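You operate a simulated robot arm through the tools that you are given. There is no shell and no other tool.

You run a simulated robot arm. Do the job below in one go: nothing can be reset, and whatever is moved stays where it is left.

TASK
Fill the red and blue catch pockets by their labels and catch both sections.
Fine: each section's mark matches its pocket's label and lies on the label side; turn each catch over its section; the third section and the green catch stay.

Only the result counts: the job must be done as asked and must still hold three seconds after the hand-in. Knocking over, shifting, dropping, spilling or breaking anything else fails it.

THE ROBOT
A 6-joint arm with a three-finger gripper, fixed in place. Base frame: the origin is on the floor under the middle of its stand, x ahead of it, y to its left, z up; the work surface is at about z = 0.538. Readings come in m, degrees, newtons and seconds.
It reaches about 1.213 m from its shoulder. Its first joint turns from -166.0 to 166.0 degrees. Payload 4.89 kg.
The TCP is the grasp point between the finger pads, 0.03 m short of the fingertips. In the tool frame z runs along the fingers and y along their closing line. The gripper opens to 0.164 m; its body begins 0.125 m behind the TCP.
Orientation is that of the tool frame in the base frame, as a unit quaternion [w, x, y, z]. With the fingers straight down and closing along the base's y, the tool's x points along the base's -x, its y along +y and its z along -z.

THE INTERFACE
- The arm moves only by the tool apply_moves. Its argument "steps" is a list of rows, each a list of 7 numbers: the finger opening in m, from 0 to 0.164, then the shift along the tool's x, y, z in units of 40 mm (1.0 is 40 mm), then the turn, a rotation vector about the tool's x, y, z in units of 5 degrees (1.0 is 5 degrees). In form: [[grip, dx, dy, dz, wx, wy, wz], ...]. A call has 1 to 20 rows; each row shifts and turns the commanded pose from where the row before left it, along the tool's axes as they then stand. A call with a number of a shift or a turn outside -1 to 1 is refused whole. A row lasts 0.2 s, in which the tool goes at most 0.05 m and 8.6 degrees; a call with a longer step from one row to the next is refused whole, and so is a gripper value outside its range. A pose out of reach is approached as far as the arm can. The call stops where the force on the tool passes 40 N (or 10 N more than at its start, if that is more) or the arm is blocked; 0.2 s more then pass. Each finger travels about 0.108 m/s and halts on what it meets, pressing with about 39 N; the grip force reading is that of the motor and also rises with nothing between the fingers. The clock runs only during rows and for 0.2 s after the last one: add rows that do not move to give the fingers time. It gives the time, the measured TCP pose, the force on the tool (base axes), the opening and the grip force at its end, in the units of the frame above (readings bear some noise), with the torque about the TCP (base axes, N m) and any sound that the robot's microphone picked up.
- Cameras (640 x 400 px; columns grow to the right, rows downward): "scene" is fixed at [0.0502, 0.4994, 1.2838]; the picture's right is [-0.49, -0.87, 0.00], its down [-0.51, 0.29, -0.81] and it looks along [0.71, -0.40, -0.59] (base axes); focal length 319 px, centre (320, 200). "wrist" rides on the gripper at [0.076, -0.002, -0.152] in the tool frame; the picture's right is [0.02, 1.00, 0.00], its down [-0.88, 0.02, -0.47] and it looks along [-0.47, 0.01, 0.88] (tool axes); focal length 247 px, centre (320, 200). There is no depth. A picture from a camera that has moved, and an enlarged one, comes with that camera's place and axes in the base frame and with its lens.
- capture(camera): a new picture of that camera. No time passes.
- lift_body(by): moves the trunk up (or, below 0, down) by that many m; the arm rides with it, the base frame stays. It gives what a move gives, with no picture.
- close_up(camera, box): a new picture of the part [left, top, right, bottom] of that camera's present view, enlarged. No time passes.
- hand_in(): hands the job in; it is judged then, once.

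Nothing tells you positions but the pictures and the camera data. Unless the task says otherwise, let go and move clear before handing in.

The tools are called after "Emit:" by a JSON object that holds its "name" and its "arguments". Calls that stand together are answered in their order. apply_moves: Moves the arm, as the interface text tells. Its arguments: {"type":"object","properties":{"steps":{"type":"array","items":{"type":"array","items":{"type":"number"}}}},"required":["steps"]} The other tools are called the same way: lift_body (by) moves the trunk up or down; capture (camera) takes a picture; close_up (camera, box) takes an enlarged picture of a part of a camera's view; hand_in () hands the job in.

At the start:

```text
clock: 0.0
ee_pos: [0.6949, 0.2125, 0.9308]
orientation: [0.0, 0.0, 1.0, 0.0]
force: [-0.6, -0.1, -0.4]
moment: [0.01, -0.03, -0.01]
grip_width: 0.1643
grip_force: 0.0
trunk travel left (down, up): [-0.1, 0.29]
```

scene: 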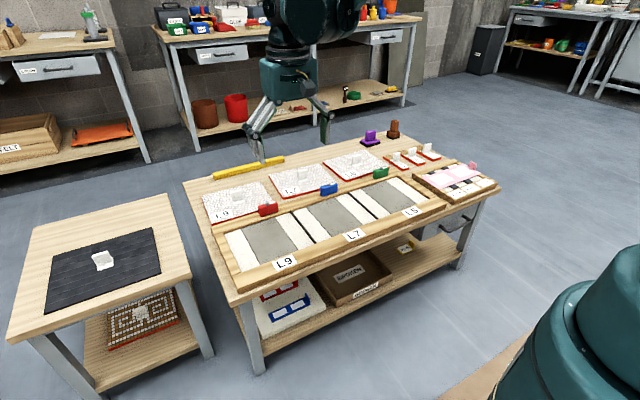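
wrist: 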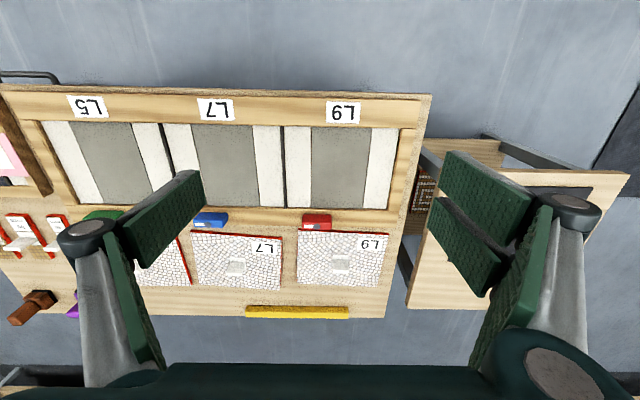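

I see a table with three tile sections (mosaics), a tray with three pockets labelled L9, L7, L5 and red, blue and green catches. I will look closer before moving.

Emit:
{"name": "close_up", "arguments": {"camera": "scene", "box": [180, 130, 340, 230]}}

Emit:
{"name": "close_up", "arguments": {"camera": "scene", "box": [320, 110, 480, 210]}}

Emit:
{"name": "close_up", "arguments": {"camera": "scene", "box": [220, 180, 380, 280]}}

Emit:
{"name": "close_up", "arguments": {"camera": "wrist", "box": [180, 190, 420, 340]}}

Emit:
{"name": "close_up", "arguments": {"camera": "wrist", "box": [0, 80, 240, 230]}}

Emit:
{"name": "close_up", "arguments": {"camera": "scene", "box": [60, 220, 220, 320]}}

```text
4.00 times, centred on (260, 180) of scene
camera zoom: at [0.0502, 0.4994, 1.2838], right [-0.49, -0.87, 0.0], down [-0.51, 0.29, -0.81], along [0.71, -0.4, -0.59], focal length 1275 px, centre (560, 280)
```

zoom: 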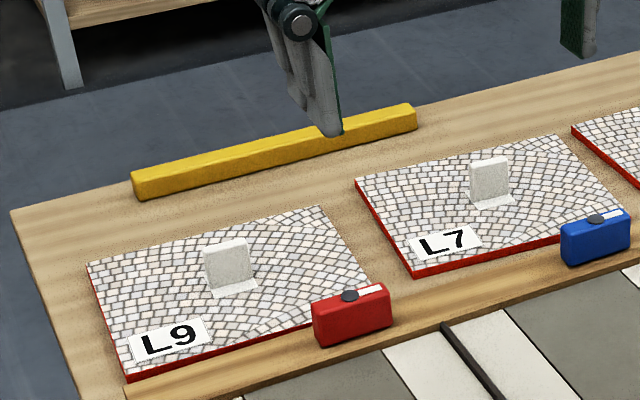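

```text
4.00 times, centred on (400, 160) of scene
camera zoom: at [0.0502, 0.4994, 1.2838], right [-0.49, -0.87, 0.0], down [-0.51, 0.29, -0.81], along [0.71, -0.4, -0.59], focal length 1275 px, centre (0, 360)
```

zoom: 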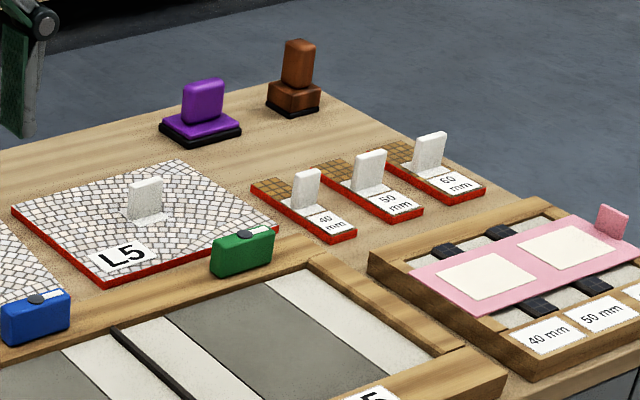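

```text
4.00 times, centred on (300, 230) of scene
camera zoom: at [0.0502, 0.4994, 1.2838], right [-0.49, -0.87, 0.0], down [-0.51, 0.29, -0.81], along [0.71, -0.4, -0.59], focal length 1275 px, centre (400, 80)
```

zoom: 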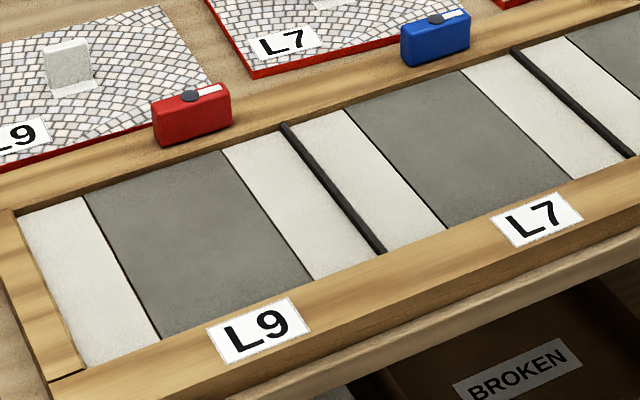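

```text
2.67 times, centred on (300, 265) of wrist
camera zoom: at [0.6207, 0.2104, 1.0832], right [-0.02, 1.0, 0.0], down [0.88, 0.02, 0.47], along [0.47, 0.01, -0.88], focal length 659 px, centre (373, 27)
```

zoom: 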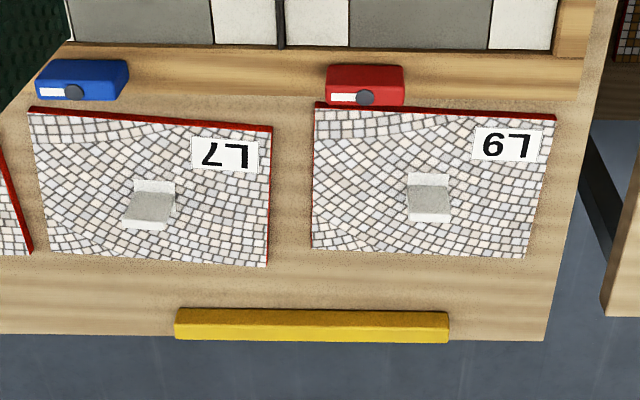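

```text
2.67 times, centred on (120, 155) of wrist
camera zoom: at [0.6207, 0.2104, 1.0832], right [-0.02, 1.0, 0.0], down [0.88, 0.02, 0.47], along [0.47, 0.01, -0.88], focal length 659 px, centre (853, 320)
```

zoom: 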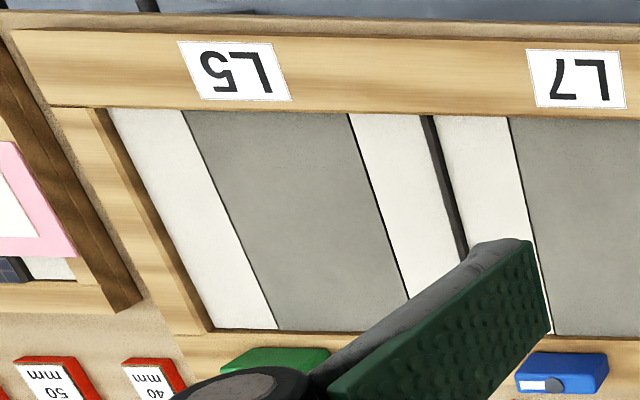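

```text
4.00 times, centred on (140, 270) of scene
camera zoom: at [0.0502, 0.4994, 1.2838], right [-0.49, -0.87, 0.0], down [-0.51, 0.29, -0.81], along [0.71, -0.4, -0.59], focal length 1275 px, centre (1040, -80)
```

zoom: 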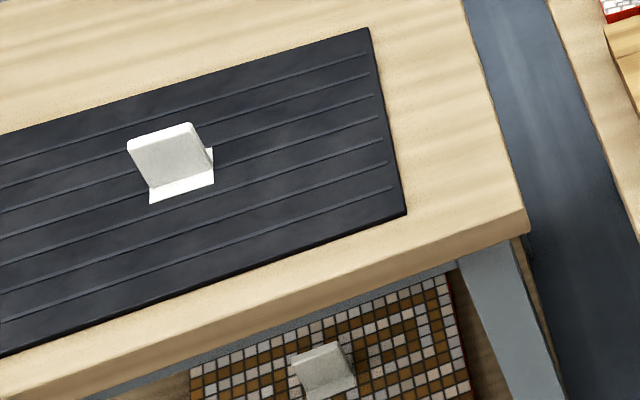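

The sections L9, L7 and L5 lie behind the tray, each with an upright tab; the pockets lie on the robot side with labels on the near rail. I'll move the hand over for closer views before touching anything.

Emit:
{"name": "apply_moves", "arguments": {"steps": [[0.164, -0.85, 0.28, 0.5, 0, 0, 0], [0.164, -0.85, 0.28, 0.5, 0, 0, 0], [0.164, -0.85, 0.28, 0.5, 0, 0, 0], [0.164, -0.85, 0.28, 0.5, 0, 0, 0], [0.164, -0.85, 0.28, 0.5, 0, 0, 0], [0.164, -0.85, 0.28, 0.5, 0, 0, 0]]}}

```text
clock: 1.4
ee_pos: [0.8984, 0.2798, 0.8115]
orientation: [0.0, 0.0, 1.0, 0.0]
force: [-1.3, -1.3, 1.5]
moment: [0.11, -0.24, 0.02]
grip_width: 0.1637
grip_force: 0.0
trunk travel left (down, up): [-0.1, 0.29]
```

Emit:
{"name": "capture", "arguments": {"camera": "wrist"}}

Emit:
{"name": "capture", "arguments": {"camera": "scene"}}

```text
taken
camera wrist: at [0.8229, 0.2785, 0.9651], right [-0.02, 1.0, 0.0], down [0.88, 0.02, 0.47], along [0.47, 0.01, -0.88], focal length 247 px, centre (320, 200)
```

wrist: 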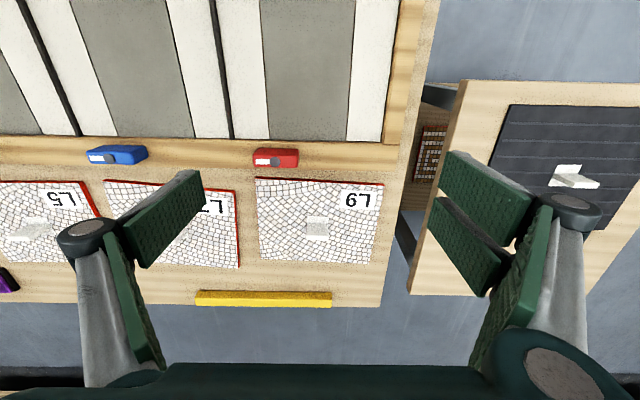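

```text
taken
```

scene: 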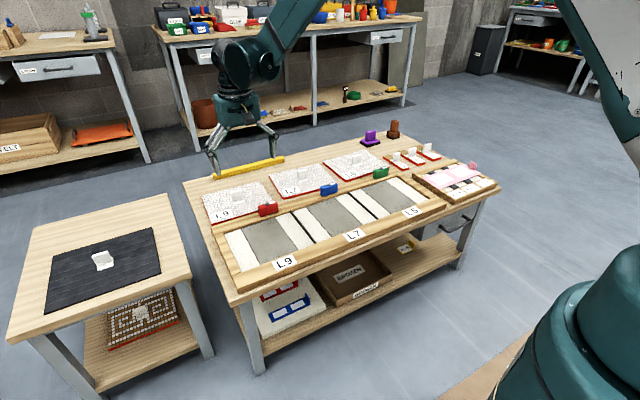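

The view is clear of the sections now; I'll enlarge the L9 section, red catch and pocket edges.

Emit:
{"name": "close_up", "arguments": {"camera": "wrist", "box": [240, 130, 400, 270]}}

Emit:
{"name": "close_up", "arguments": {"camera": "wrist", "box": [200, 0, 440, 150]}}

Emit:
{"name": "close_up", "arguments": {"camera": "scene", "box": [240, 190, 300, 230]}}

Emit:
{"name": "close_up", "arguments": {"camera": "scene", "box": [200, 175, 260, 225]}}

```text
2.86 times, centred on (320, 200) of wrist
camera zoom: at [0.8229, 0.2785, 0.9651], right [-0.02, 1.0, 0.0], down [0.88, 0.02, 0.47], along [0.47, 0.01, -0.88], focal length 706 px, centre (320, 200)
```

zoom: 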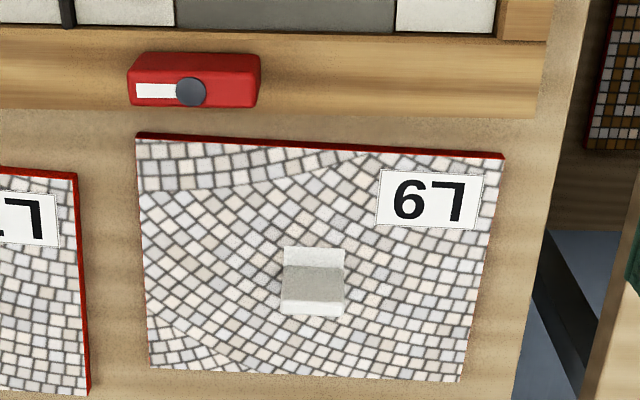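

```text
2.67 times, centred on (320, 75) of wrist
camera zoom: at [0.8229, 0.2785, 0.9651], right [-0.02, 1.0, 0.0], down [0.88, 0.02, 0.47], along [0.47, 0.01, -0.88], focal length 659 px, centre (320, 533)
```

zoom: 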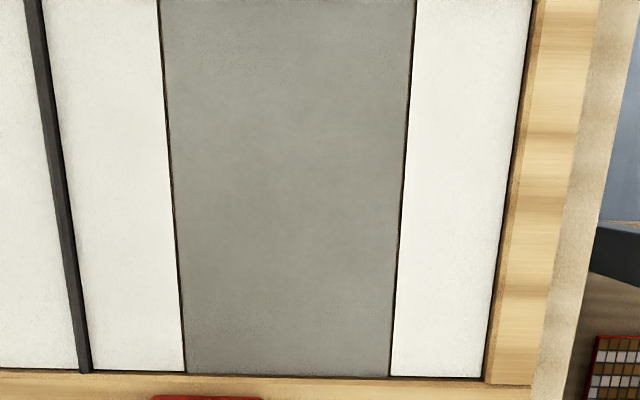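

```text
10.00 times, centred on (270, 210) of scene
camera zoom: at [0.0502, 0.4994, 1.2838], right [-0.49, -0.87, 0.0], down [-0.51, 0.29, -0.81], along [0.71, -0.4, -0.59], focal length 3187 px, centre (820, 100)
```

zoom: 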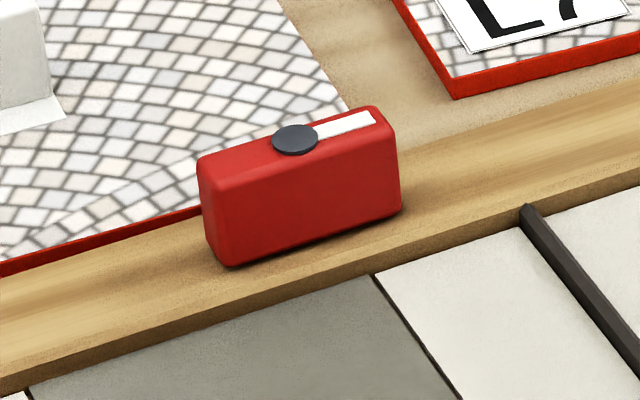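

```text
8.00 times, centred on (230, 200) of scene
camera zoom: at [0.0502, 0.4994, 1.2838], right [-0.49, -0.87, 0.0], down [-0.51, 0.29, -0.81], along [0.71, -0.4, -0.59], focal length 2550 px, centre (1040, 200)
```

zoom: 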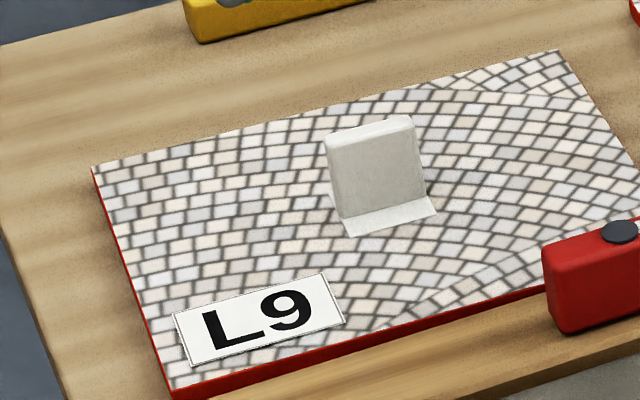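

I need to know the finger layout before grasping a tab, so I'll enlarge the fingers in the wrist view.

Emit:
{"name": "close_up", "arguments": {"camera": "wrist", "box": [400, 130, 640, 400]}}

Emit:
{"name": "close_up", "arguments": {"camera": "wrist", "box": [20, 130, 260, 400]}}

Emit:
{"name": "close_up", "arguments": {"camera": "scene", "box": [180, 90, 300, 190]}}

```text
1.48 times, centred on (520, 265) of wrist
camera zoom: at [0.8229, 0.2785, 0.9651], right [-0.02, 1.0, 0.0], down [0.88, 0.02, 0.47], along [0.47, 0.01, -0.88], focal length 366 px, centre (24, 104)
```

zoom: 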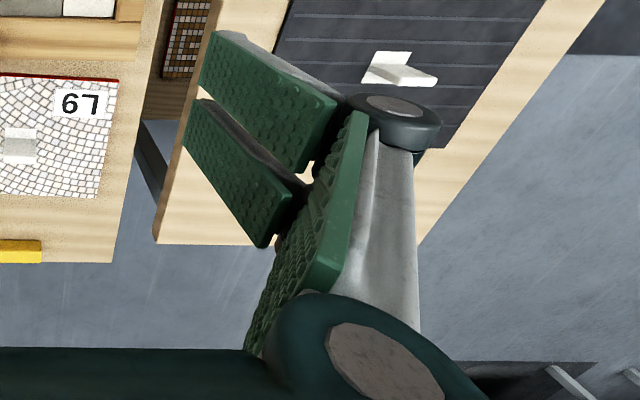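

```text
1.48 times, centred on (140, 265) of wrist
camera zoom: at [0.8229, 0.2785, 0.9651], right [-0.02, 1.0, 0.0], down [0.88, 0.02, 0.47], along [0.47, 0.01, -0.88], focal length 366 px, centre (587, 104)
```

zoom: 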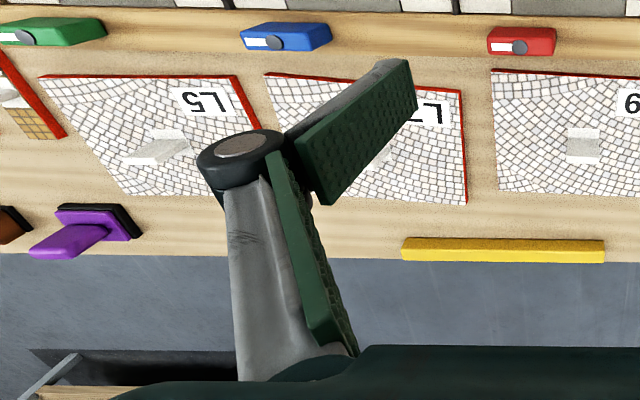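

```text
4.00 times, centred on (240, 140) of scene
camera zoom: at [0.0502, 0.4994, 1.2838], right [-0.49, -0.87, 0.0], down [-0.51, 0.29, -0.81], along [0.71, -0.4, -0.59], focal length 1275 px, centre (640, 440)
```

zoom: 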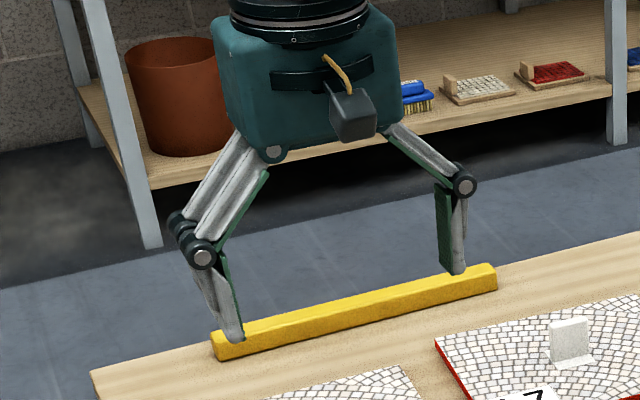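

The two-finger side is on +y and the single finger on -y, with pads close together. Now I'll measure heights and edges with strong close-ups from the scene camera.

Emit:
{"name": "close_up", "arguments": {"camera": "scene", "box": [205, 205, 245, 230]}}

Emit:
{"name": "close_up", "arguments": {"camera": "scene", "box": [220, 220, 260, 245]}}

Emit:
{"name": "close_up", "arguments": {"camera": "scene", "box": [230, 250, 270, 275]}}

Emit:
{"name": "close_up", "arguments": {"camera": "scene", "box": [275, 200, 315, 225]}}

Emit:
{"name": "close_up", "arguments": {"camera": "scene", "box": [295, 230, 335, 255]}}

Emit:
{"name": "close_up", "arguments": {"camera": "scene", "box": [250, 195, 290, 220]}}

```text
16.00 times, centred on (225, 218) of scene
camera zoom: at [0.0502, 0.4994, 1.2838], right [-0.49, -0.87, 0.0], down [-0.51, 0.29, -0.81], along [0.71, -0.4, -0.59], focal length 5100 px, centre (1840, -80)
```

zoom: 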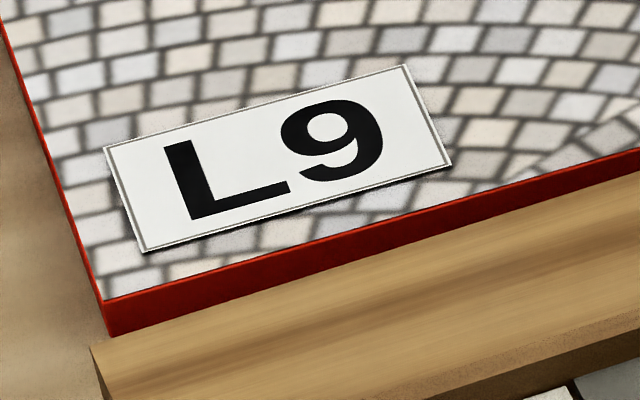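

```text
16.00 times, centred on (240, 232) of scene
camera zoom: at [0.0502, 0.4994, 1.2838], right [-0.49, -0.87, 0.0], down [-0.51, 0.29, -0.81], along [0.71, -0.4, -0.59], focal length 5100 px, centre (1600, -320)
```

zoom: 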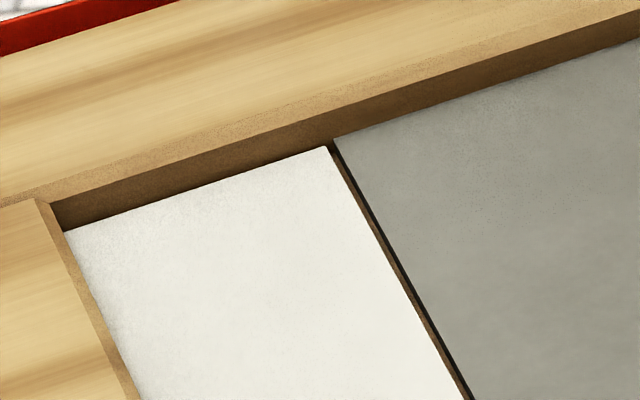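

```text
16.00 times, centred on (250, 262) of scene
camera zoom: at [0.0502, 0.4994, 1.2838], right [-0.49, -0.87, 0.0], down [-0.51, 0.29, -0.81], along [0.71, -0.4, -0.59], focal length 5100 px, centre (1440, -800)
```

zoom: 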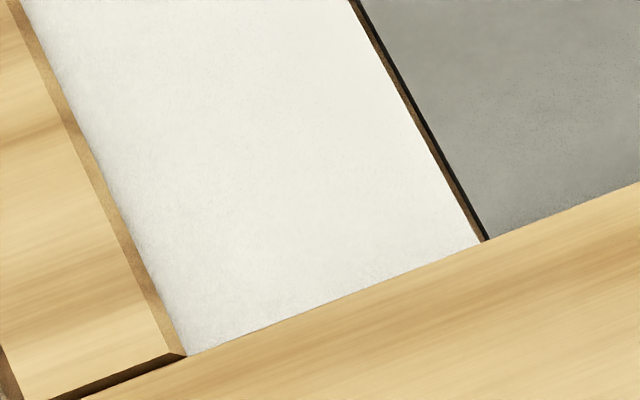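

```text
16.00 times, centred on (295, 212) of scene
camera zoom: at [0.0502, 0.4994, 1.2838], right [-0.49, -0.87, 0.0], down [-0.51, 0.29, -0.81], along [0.71, -0.4, -0.59], focal length 5100 px, centre (720, 0)
```

zoom: 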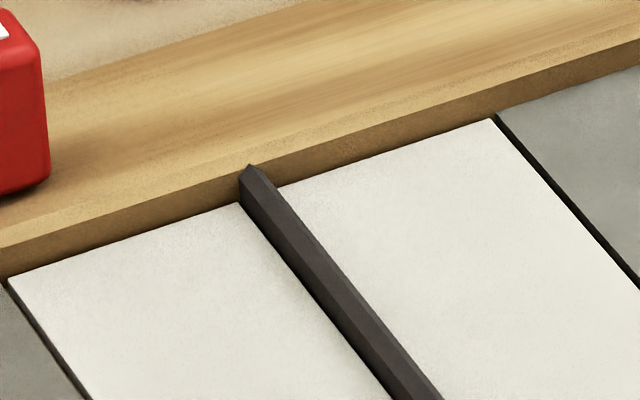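

```text
16.00 times, centred on (315, 242) of scene
camera zoom: at [0.0502, 0.4994, 1.2838], right [-0.49, -0.87, 0.0], down [-0.51, 0.29, -0.81], along [0.71, -0.4, -0.59], focal length 5100 px, centre (400, -480)
```

zoom: 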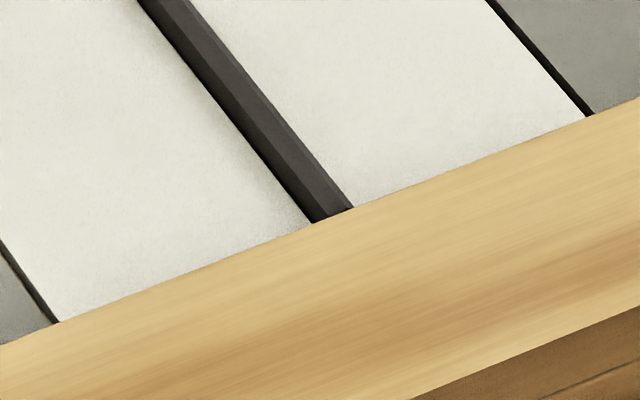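

```text
16.00 times, centred on (270, 208) of scene
camera zoom: at [0.0502, 0.4994, 1.2838], right [-0.49, -0.87, 0.0], down [-0.51, 0.29, -0.81], along [0.71, -0.4, -0.59], focal length 5100 px, centre (1120, 80)
```

zoom: 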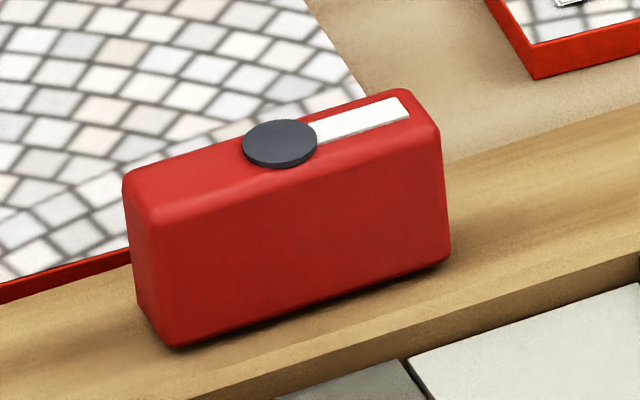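

Pocket depth is about 12 mm, section about 11 mm thick, so the clearances are tight and the catches clear the top. I'll measure the section corners precisely too.

Emit:
{"name": "close_up", "arguments": {"camera": "scene", "box": [190, 185, 230, 210]}}

Emit:
{"name": "close_up", "arguments": {"camera": "scene", "box": [240, 170, 280, 195]}}

Emit:
{"name": "close_up", "arguments": {"camera": "scene", "box": [220, 180, 260, 205]}}

Emit:
{"name": "close_up", "arguments": {"camera": "scene", "box": [255, 165, 295, 190]}}

Emit:
{"name": "close_up", "arguments": {"camera": "scene", "box": [310, 155, 350, 180]}}

Emit:
{"name": "close_up", "arguments": {"camera": "scene", "box": [270, 175, 310, 200]}}

Emit:
{"name": "close_up", "arguments": {"camera": "scene", "box": [285, 165, 325, 190]}}

Emit:
{"name": "close_up", "arguments": {"camera": "scene", "box": [310, 175, 350, 200]}}

Emit:
{"name": "close_up", "arguments": {"camera": "scene", "box": [340, 180, 380, 205]}}

Emit:
{"name": "close_up", "arguments": {"camera": "scene", "box": [360, 205, 400, 230]}}

```text
16.00 times, centred on (210, 198) of scene
camera zoom: at [0.0502, 0.4994, 1.2838], right [-0.49, -0.87, 0.0], down [-0.51, 0.29, -0.81], along [0.71, -0.4, -0.59], focal length 5100 px, centre (2080, 240)
```

zoom: 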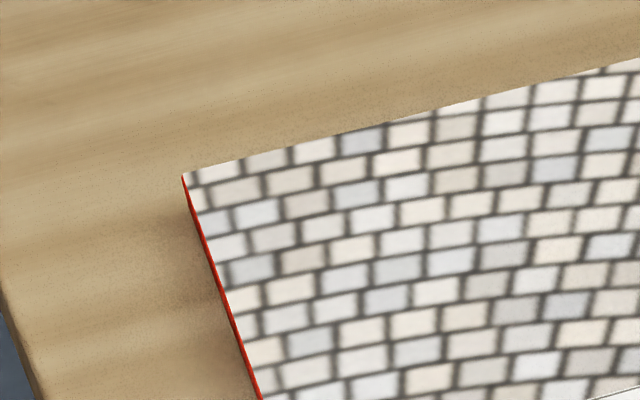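

```text
16.00 times, centred on (260, 182) of scene
camera zoom: at [0.0502, 0.4994, 1.2838], right [-0.49, -0.87, 0.0], down [-0.51, 0.29, -0.81], along [0.71, -0.4, -0.59], focal length 5100 px, centre (1280, 480)
```

zoom: 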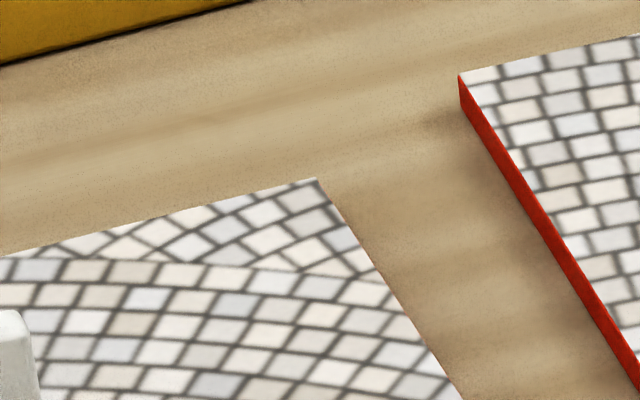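

```text
16.00 times, centred on (240, 192) of scene
camera zoom: at [0.0502, 0.4994, 1.2838], right [-0.49, -0.87, 0.0], down [-0.51, 0.29, -0.81], along [0.71, -0.4, -0.59], focal length 5100 px, centre (1600, 320)
```

zoom: 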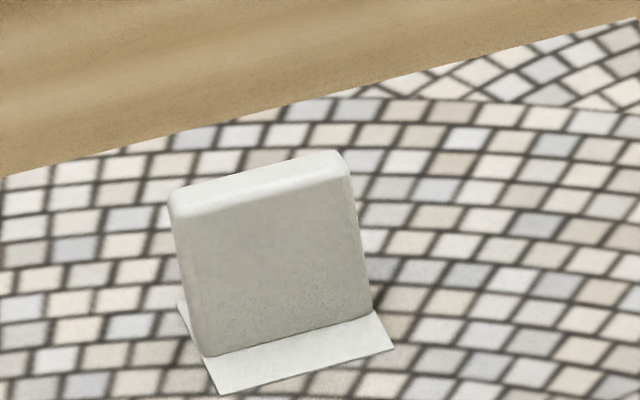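

```text
16.00 times, centred on (275, 178) of scene
camera zoom: at [0.0502, 0.4994, 1.2838], right [-0.49, -0.87, 0.0], down [-0.51, 0.29, -0.81], along [0.71, -0.4, -0.59], focal length 5100 px, centre (1040, 560)
```

zoom: 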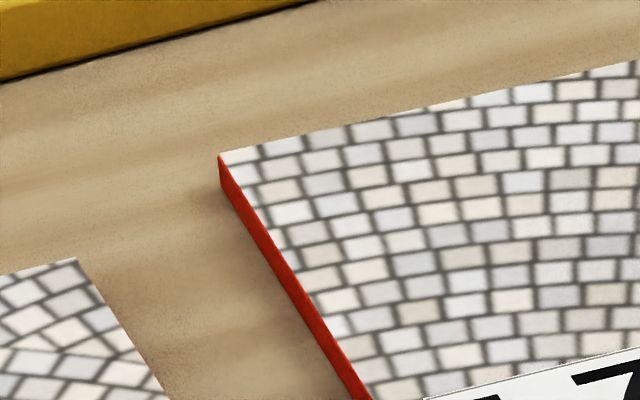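

```text
16.00 times, centred on (330, 168) of scene
camera zoom: at [0.0502, 0.4994, 1.2838], right [-0.49, -0.87, 0.0], down [-0.51, 0.29, -0.81], along [0.71, -0.4, -0.59], focal length 5100 px, centre (160, 720)
```

zoom: 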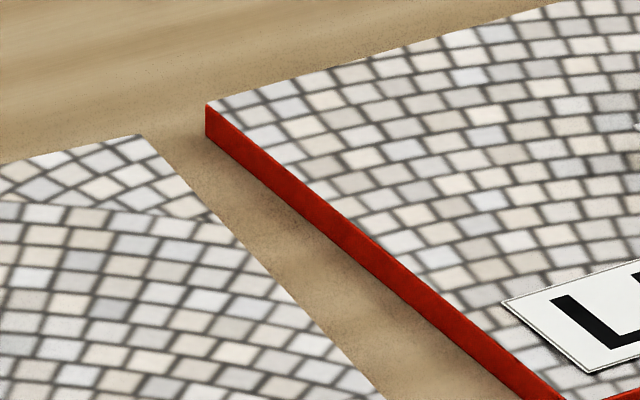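

```text
16.00 times, centred on (290, 188) of scene
camera zoom: at [0.0502, 0.4994, 1.2838], right [-0.49, -0.87, 0.0], down [-0.51, 0.29, -0.81], along [0.71, -0.4, -0.59], focal length 5100 px, centre (800, 400)
```

zoom: 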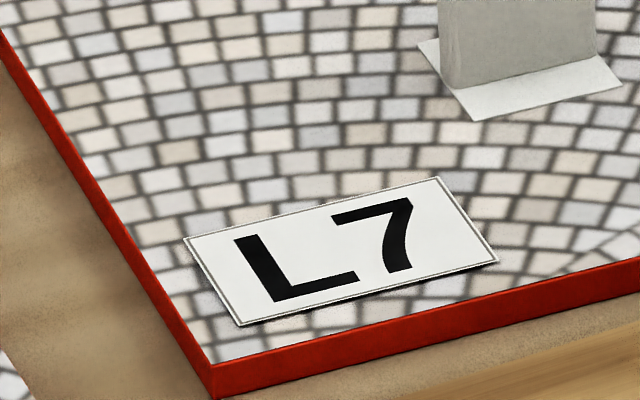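

```text
16.00 times, centred on (305, 178) of scene
camera zoom: at [0.0502, 0.4994, 1.2838], right [-0.49, -0.87, 0.0], down [-0.51, 0.29, -0.81], along [0.71, -0.4, -0.59], focal length 5100 px, centre (560, 560)
```

zoom: 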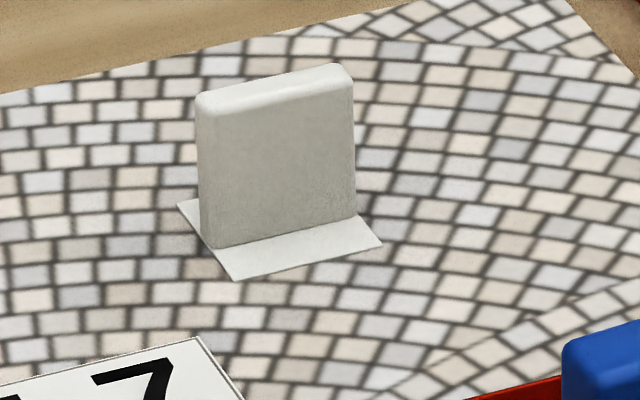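

```text
16.00 times, centred on (330, 188) of scene
camera zoom: at [0.0502, 0.4994, 1.2838], right [-0.49, -0.87, 0.0], down [-0.51, 0.29, -0.81], along [0.71, -0.4, -0.59], focal length 5100 px, centre (160, 400)
```

zoom: 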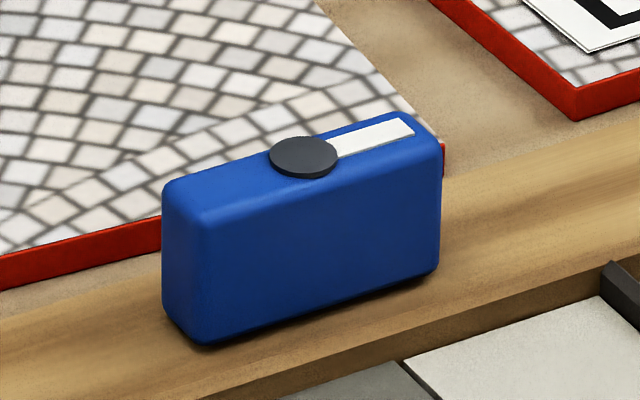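

```text
16.00 times, centred on (360, 192) of scene
camera zoom: at [0.0502, 0.4994, 1.2838], right [-0.49, -0.87, 0.0], down [-0.51, 0.29, -0.81], along [0.71, -0.4, -0.59], focal length 5100 px, centre (-320, 320)
```

zoom: 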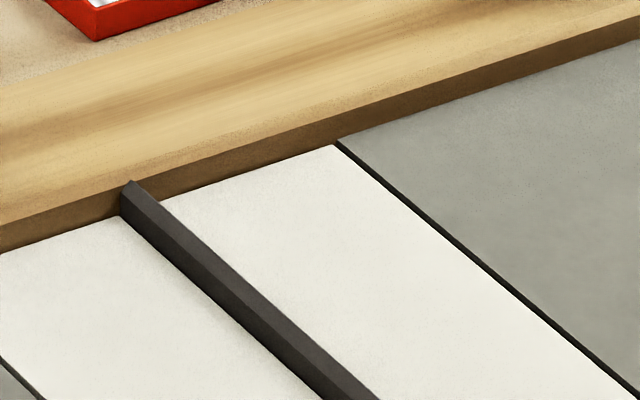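

```text
16.00 times, centred on (380, 218) of scene
camera zoom: at [0.0502, 0.4994, 1.2838], right [-0.49, -0.87, 0.0], down [-0.51, 0.29, -0.81], along [0.71, -0.4, -0.59], focal length 5100 px, centre (-640, -80)
```

zoom: 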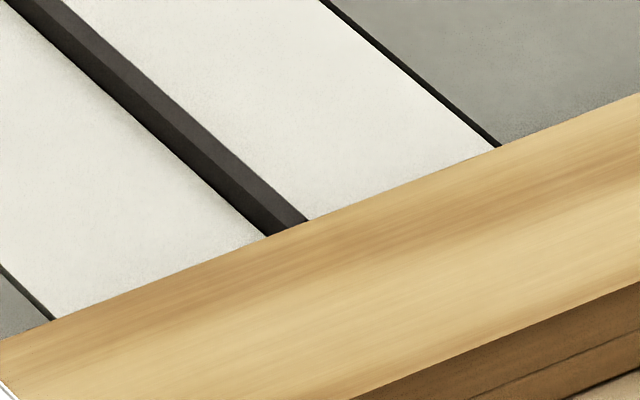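

Section L9 is about 0.243 x 0.194 m, centred near (1.095, 0.282) with yaw about -2.5°; its pocket is about 0.249 x 0.200 m, centred near (0.825, 0.261). I'll turn the hand so the fingers close along x, matched to the section's yaw.

Emit:
{"name": "apply_moves", "arguments": {"steps": [[0.164, 0, 0, 0, 0, 0, -1], [0.164, 0, 0, 0, 0, 0, -1], [0.164, 0, 0, 0, 0, 0, -1], [0.164, 0, 0, 0, 0, 0, -1], [0.164, 0, 0, 0, 0, 0, -1], [0.164, 0, 0, 0, 0, 0, -1], [0.164, 0, 0, 0, 0, 0, -1], [0.164, 0, 0, 0, 0, 0, -1], [0.164, 0, 0, 0, 0, 0, -1], [0.12, 0, 0, 0, 0, 0, -1], [0.12, 0, 0, 0, 0, 0, -1], [0.12, 0, 0, 0, 0, 0, -1], [0.12, 0, 0, 0, 0, 0, -1], [0.1, 0, 0, 0, 0, 0, -1], [0.1, 0, 0, 0, 0, 0, -1], [0.1, 0, 0, 0, 0, 0, -1], [0.1, 0, 0, 0, 0, 0, -1], [0.1, 0, 0, 0, 0, 0, -0.5]]}}

```text
clock: 5.2
ee_pos: [0.9004, 0.2793, 0.811]
orientation: [0.001, -0.691, 0.723, -0.001]
force: [0.4, -0.6, -0.2]
moment: [0.03, 0.01, 0.02]
grip_width: 0.0998
grip_force: 0.0
trunk travel left (down, up): [-0.1, 0.29]
```

The hand turned freely. Next I move above the L9 tab at a safe height and check the alignment.

Emit:
{"name": "apply_moves", "arguments": {"steps": [[0.1, -0.042, -0.824, 0.46, 0, 0, 0], [0.1, -0.042, -0.824, 0.46, 0, 0, 0], [0.1, -0.042, -0.824, 0.46, 0, 0, 0], [0.1, -0.042, -0.824, 0.46, 0, 0, 0], [0.1, -0.042, -0.824, 0.46, 0, 0, 0], [0.1, -0.042, -0.824, 0.46, 0, 0, 0], [0.1, 0, 0, 0, 0, 0, 0]]}}

Emit:
{"name": "capture", "arguments": {"camera": "wrist"}}

Emit:
{"name": "close_up", "arguments": {"camera": "scene", "box": [180, 110, 308, 230]}}

```text
clock: 6.8
ee_pos: [1.0978, 0.2825, 0.7015]
orientation: [0.0, -0.691, 0.722, 0.0]
force: [0.4, 0.4, 0.9]
moment: [-0.03, -0.03, 0.0]
grip_width: 0.0999
grip_force: 0.0
trunk travel left (down, up): [-0.1, 0.29]
```

```text
taken
camera wrist: at [1.0972, 0.2055, 0.8537], right [-1.0, 0.02, 0.0], down [0.02, 0.88, 0.47], along [0.01, 0.47, -0.88], focal length 247 px, centre (320, 200)
```

wrist: 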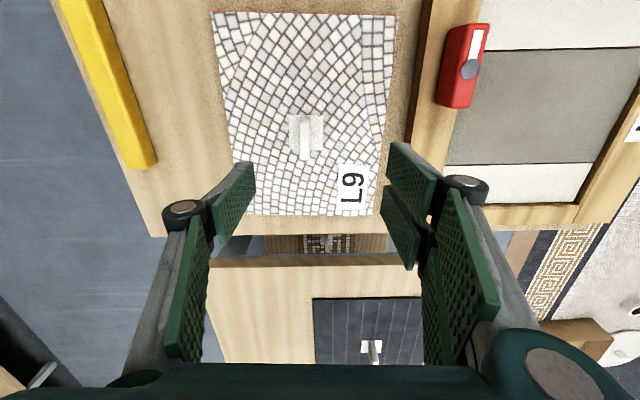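

```text
3.33 times, centred on (244, 170) of scene
camera zoom: at [0.0502, 0.4994, 1.2838], right [-0.49, -0.87, 0.0], down [-0.51, 0.29, -0.81], along [0.71, -0.4, -0.59], focal length 1062 px, centre (573, 300)
```

zoom: 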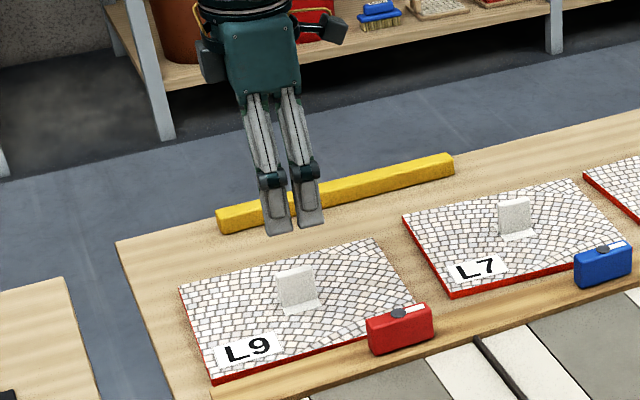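

I'll zoom in on the tab from the wrist to fix its offset from the closing centre.

Emit:
{"name": "close_up", "arguments": {"camera": "wrist", "box": [240, 90, 400, 190]}}

Emit:
{"name": "close_up", "arguments": {"camera": "wrist", "box": [190, 0, 430, 150]}}

```text
4.00 times, centred on (320, 140) of wrist
camera zoom: at [1.0972, 0.2055, 0.8537], right [-1.0, 0.02, 0.0], down [0.02, 0.88, 0.47], along [0.01, 0.47, -0.88], focal length 988 px, centre (320, 440)
```

zoom: 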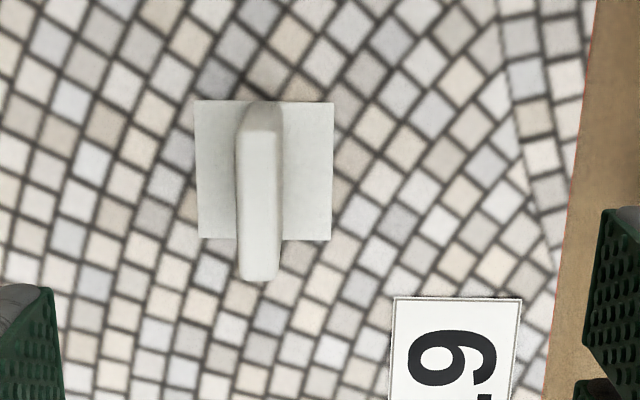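

```text
2.67 times, centred on (310, 75) of wrist
camera zoom: at [1.0972, 0.2055, 0.8537], right [-1.0, 0.02, 0.0], down [0.02, 0.88, 0.47], along [0.01, 0.47, -0.88], focal length 659 px, centre (347, 533)
```

zoom: 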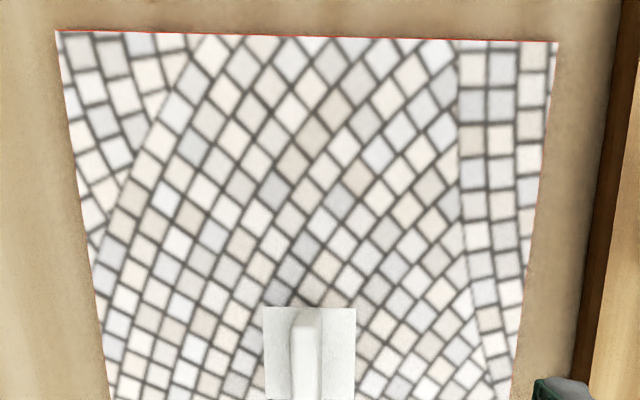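

The tab is about 17 mm further in +x than the hand, which also implies the table top lies nearer z≈0.52. I'll shift over the tab and descend part-way, then look again.

Emit:
{"name": "apply_moves", "arguments": {"steps": [[0.1, 0.045, -0.415, 0.4, 0, 0, 0], [0.1, 0, 0, 0.8, 0, 0, 0], [0.1, 0, 0, 0.8, 0, 0, 0], [0.1, 0, 0, 0.5, 0, 0, 0], [0.1, 0, 0, 0, 0, 0, 0]]}}

Emit:
{"name": "capture", "arguments": {"camera": "wrist"}}

Emit:
{"name": "close_up", "arguments": {"camera": "scene", "box": [190, 130, 286, 210]}}

```text
clock: 8.0
ee_pos: [1.1161, 0.278, 0.6021]
orientation: [0.0, -0.691, 0.722, 0.0]
force: [-0.2, 0.8, -0.2]
moment: [0.04, 0.02, 0.02]
grip_width: 0.1002
grip_force: 0.1
trunk travel left (down, up): [-0.1, 0.29]
```

```text
taken
camera wrist: at [1.1149, 0.2016, 0.7538], right [-1.0, 0.02, 0.0], down [0.02, 0.88, 0.47], along [0.01, 0.47, -0.88], focal length 247 px, centre (320, 200)
```

wrist: 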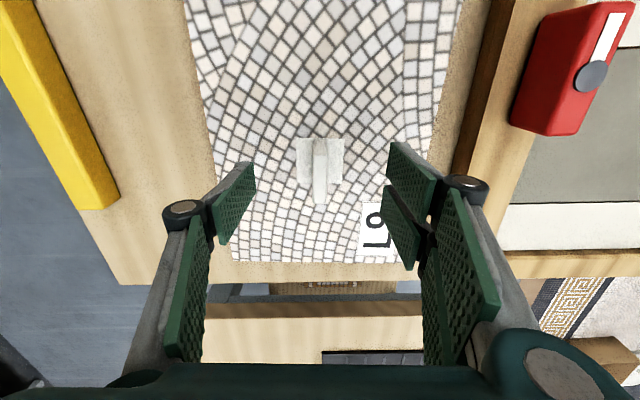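

```text
5.00 times, centred on (238, 170) of scene
camera zoom: at [0.0502, 0.4994, 1.2838], right [-0.49, -0.87, 0.0], down [-0.51, 0.29, -0.81], along [0.71, -0.4, -0.59], focal length 1594 px, centre (730, 350)
```

zoom: 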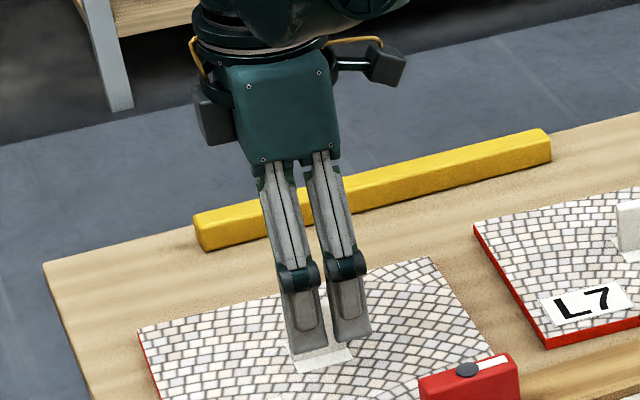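

The closing centre is now on the tab plate. I'll descend so the fingertips sit just above the section face, watching the force.

Emit:
{"name": "apply_moves", "arguments": {"steps": [[0.1, 0, 0, 0.3, 0, 0, 0], [0.1, 0, 0, 0.25, 0, 0, 0], [0.1, 0, 0, 0.2, 0, 0, 0], [0.1, 0, 0, 0, 0, 0, 0]]}}

Emit:
{"name": "close_up", "arguments": {"camera": "scene", "box": [210, 160, 274, 210]}}

Emit:
{"name": "close_up", "arguments": {"camera": "wrist", "box": [230, 110, 410, 270]}}

```text
clock: 9.0
ee_pos: [1.115, 0.2786, 0.5705]
orientation: [0.0, -0.692, 0.722, 0.0]
force: [-0.6, 0.5, 0.9]
moment: [0.0, -0.02, -0.01]
grip_width: 0.1
grip_force: 0.1
trunk travel left (down, up): [-0.1, 0.29]
```

```text
8.00 times, centred on (242, 185) of scene
camera zoom: at [0.0502, 0.4994, 1.2838], right [-0.49, -0.87, 0.0], down [-0.51, 0.29, -0.81], along [0.71, -0.4, -0.59], focal length 2550 px, centre (944, 320)
```

zoom: 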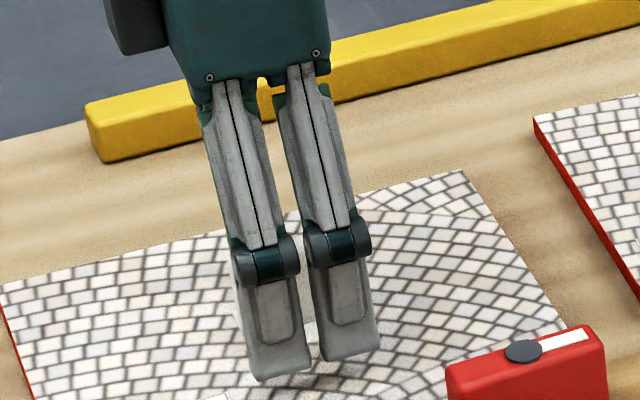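

```text
2.50 times, centred on (320, 190) of wrist
camera zoom: at [1.1144, 0.2015, 0.7227], right [-1.0, 0.02, 0.0], down [0.02, 0.88, 0.47], along [0.01, 0.47, -0.88], focal length 617 px, centre (320, 225)
```

zoom: 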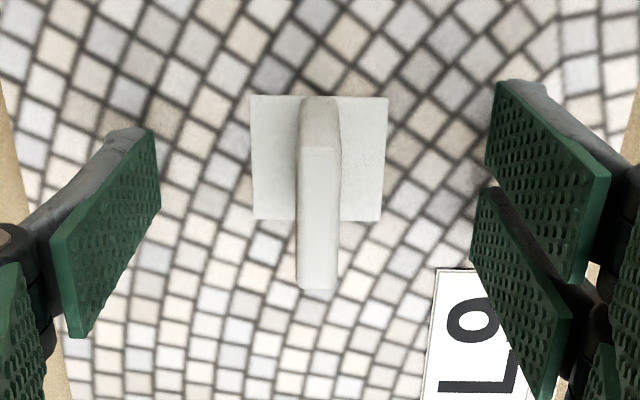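

Fingertips straddle the tab evenly. Closing on it now.

Emit:
{"name": "apply_moves", "arguments": {"steps": [[0.05, 0, 0, 0, 0, 0, 0], [0.03, 0, 0, 0, 0, 0, 0], [0.0, 0, 0, 0, 0, 0, 0], [0.0, 0, 0, 0, 0, 0, 0], [0.0, 0, 0, 0, 0, 0, 0], [0.0, 0, 0, 0, 0, 0, 0]]}}

Emit:
{"name": "capture", "arguments": {"camera": "wrist"}}

Emit:
{"name": "close_up", "arguments": {"camera": "scene", "box": [190, 150, 286, 230]}}

```text
clock: 10.4
ee_pos: [1.1157, 0.2782, 0.5705]
orientation: [0.0, -0.692, 0.722, 0.0]
force: [-0.5, 0.1, 0.3]
moment: [-0.07, -0.02, 0.26]
grip_width: 0.0118
grip_force: 39.2
trunk travel left (down, up): [-0.1, 0.29]
```

```text
taken
camera wrist: at [1.1144, 0.2015, 0.7228], right [-1.0, 0.02, 0.0], down [0.02, 0.88, 0.47], along [0.01, 0.47, -0.88], focal length 247 px, centre (320, 200)
```

wrist: 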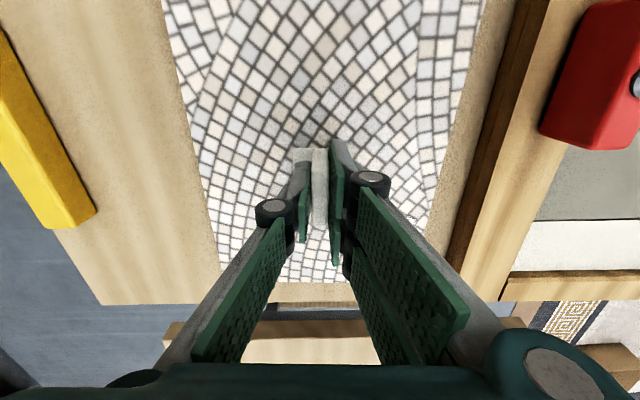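

```text
5.00 times, centred on (238, 190) of scene
camera zoom: at [0.0502, 0.4994, 1.2838], right [-0.49, -0.87, 0.0], down [-0.51, 0.29, -0.81], along [0.71, -0.4, -0.59], focal length 1594 px, centre (730, 250)
```

zoom: 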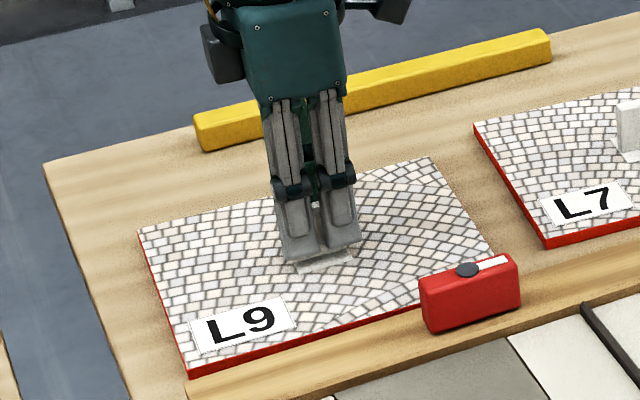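

The grip closed at 11.8 mm on the tab. Lifting the section slowly.

Emit:
{"name": "apply_moves", "arguments": {"steps": [[0.0, 0, 0, -0.1, 0, 0, 0], [0.0, 0, 0, -0.2, 0, 0, 0], [0.0, 0, 0, -0.3, 0, 0, 0], [0.0, 0, 0, -0.4, 0, 0, 0], [0.0, 0, 0, -0.5, 0, 0, 0], [0.0, 0, 0, -0.5, 0, 0, 0], [0.0, 0, 0, -0.5, 0, 0, 0], [0.0, 0, 0, 0, 0, 0, 0], [0.0, 0, 0, 0, 0, 0, 0]]}}

Emit:
{"name": "capture", "arguments": {"camera": "wrist"}}

Emit:
{"name": "close_up", "arguments": {"camera": "scene", "box": [180, 110, 308, 230]}}

```text
clock: 12.4
ee_pos: [1.1165, 0.2783, 0.6691]
orientation: [0.0, -0.691, 0.723, 0.0]
force: [-0.4, -0.2, -5.4]
moment: [-0.02, -0.02, 0.01]
grip_width: 0.0117
grip_force: 38.9
trunk travel left (down, up): [-0.1, 0.29]
```

```text
taken
camera wrist: at [1.1157, 0.2018, 0.8224], right [-1.0, 0.02, 0.0], down [0.02, 0.88, 0.47], along [0.01, 0.47, -0.88], focal length 247 px, centre (320, 200)
```

wrist: 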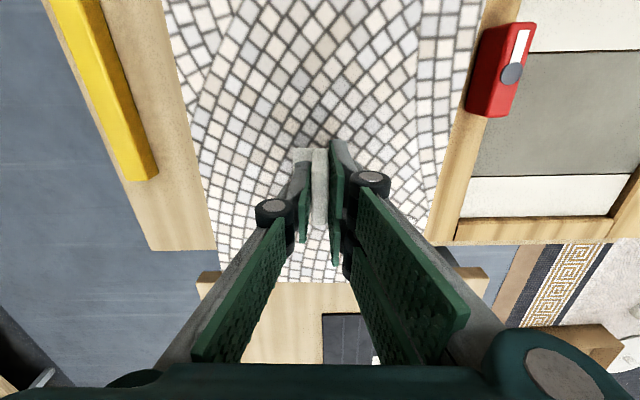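

```text
3.33 times, centred on (244, 170) of scene
camera zoom: at [0.0502, 0.4994, 1.2838], right [-0.49, -0.87, 0.0], down [-0.51, 0.29, -0.81], along [0.71, -0.4, -0.59], focal length 1062 px, centre (573, 300)
```

zoom: 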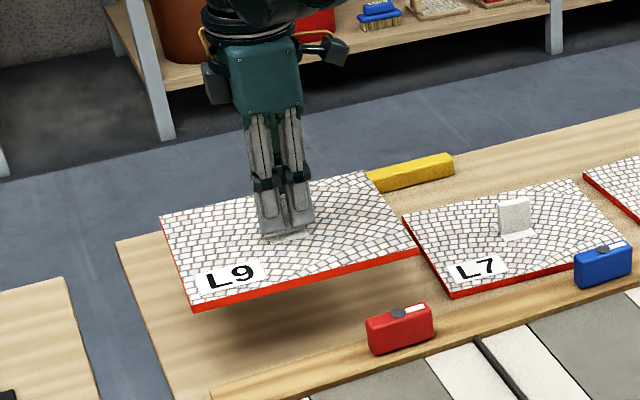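

The section is held level, about 0.5 kg. Now I square it up (2.5°) and carry it over the L9 pocket at this height.

Emit:
{"name": "apply_moves", "arguments": {"steps": [[0.0, 0, 0, 0, 0, 0, -0.5], [0.0, 0.04, 0.5, 0, 0, 0, 0], [0.0, 0.084, 0.9, 0, 0, 0, 0], [0.0, 0.084, 0.9, 0, 0, 0, 0], [0.0, 0.084, 0.9, 0, 0, 0, 0], [0.0, 0.084, 0.9, 0, 0, 0, 0], [0.0, 0.084, 0.9, 0, 0, 0, 0], [0.0, 0.084, 0.9, 0, 0, 0, 0], [0.0, 0.04, 0.5, 0, 0, 0, 0], [0.0, 0.0, 0.3, 0, 0, 0, 0], [0.0, 0.0, 0.075, 0, 0, 0, 0], [0.0, 0, 0, 0, 0, 0, 0], [0.0, 0, 0, 0, 0, 0, 0]]}}

Emit:
{"name": "capture", "arguments": {"camera": "wrist"}}

Emit:
{"name": "capture", "arguments": {"camera": "scene"}}

Emit:
{"name": "close_up", "arguments": {"camera": "scene", "box": [200, 170, 328, 290]}}

```text
clock: 15.2
ee_pos: [0.8441, 0.2555, 0.6689]
orientation: [0.0, -0.707, 0.707, -0.001]
force: [-0.4, 0.6, -7.2]
moment: [-0.02, 0.0, 0.0]
grip_width: 0.0117
grip_force: 39.3
trunk travel left (down, up): [-0.1, 0.29]
```

```text
taken
camera wrist: at [0.8471, 0.1784, 0.8225], right [-1.0, -0.02, 0.0], down [-0.02, 0.88, 0.47], along [-0.01, 0.47, -0.88], focal length 247 px, centre (320, 200)
```

wrist: 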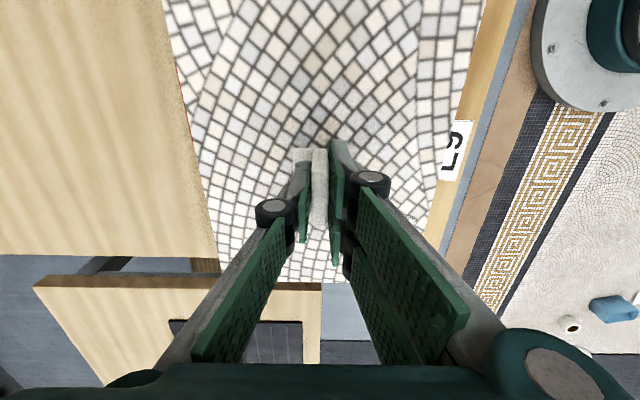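

```text
taken
```

scene: 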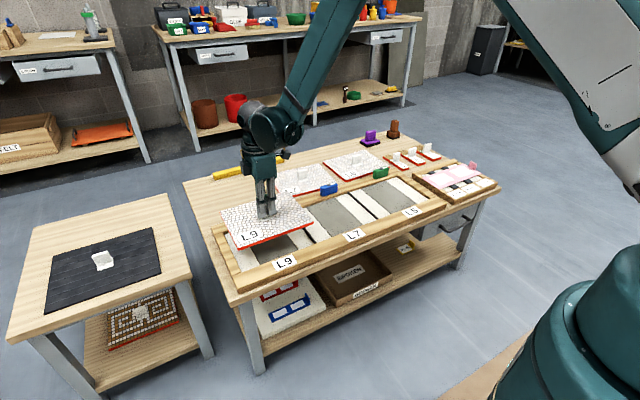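

```text
3.33 times, centred on (264, 230) of scene
camera zoom: at [0.0502, 0.4994, 1.2838], right [-0.49, -0.87, 0.0], down [-0.51, 0.29, -0.81], along [0.71, -0.4, -0.59], focal length 1062 px, centre (507, 100)
```

zoom: 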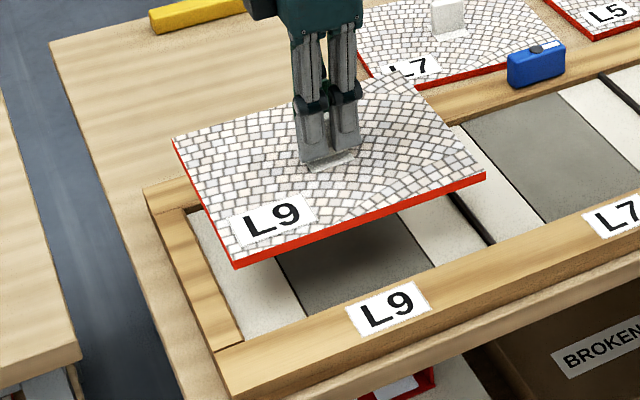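

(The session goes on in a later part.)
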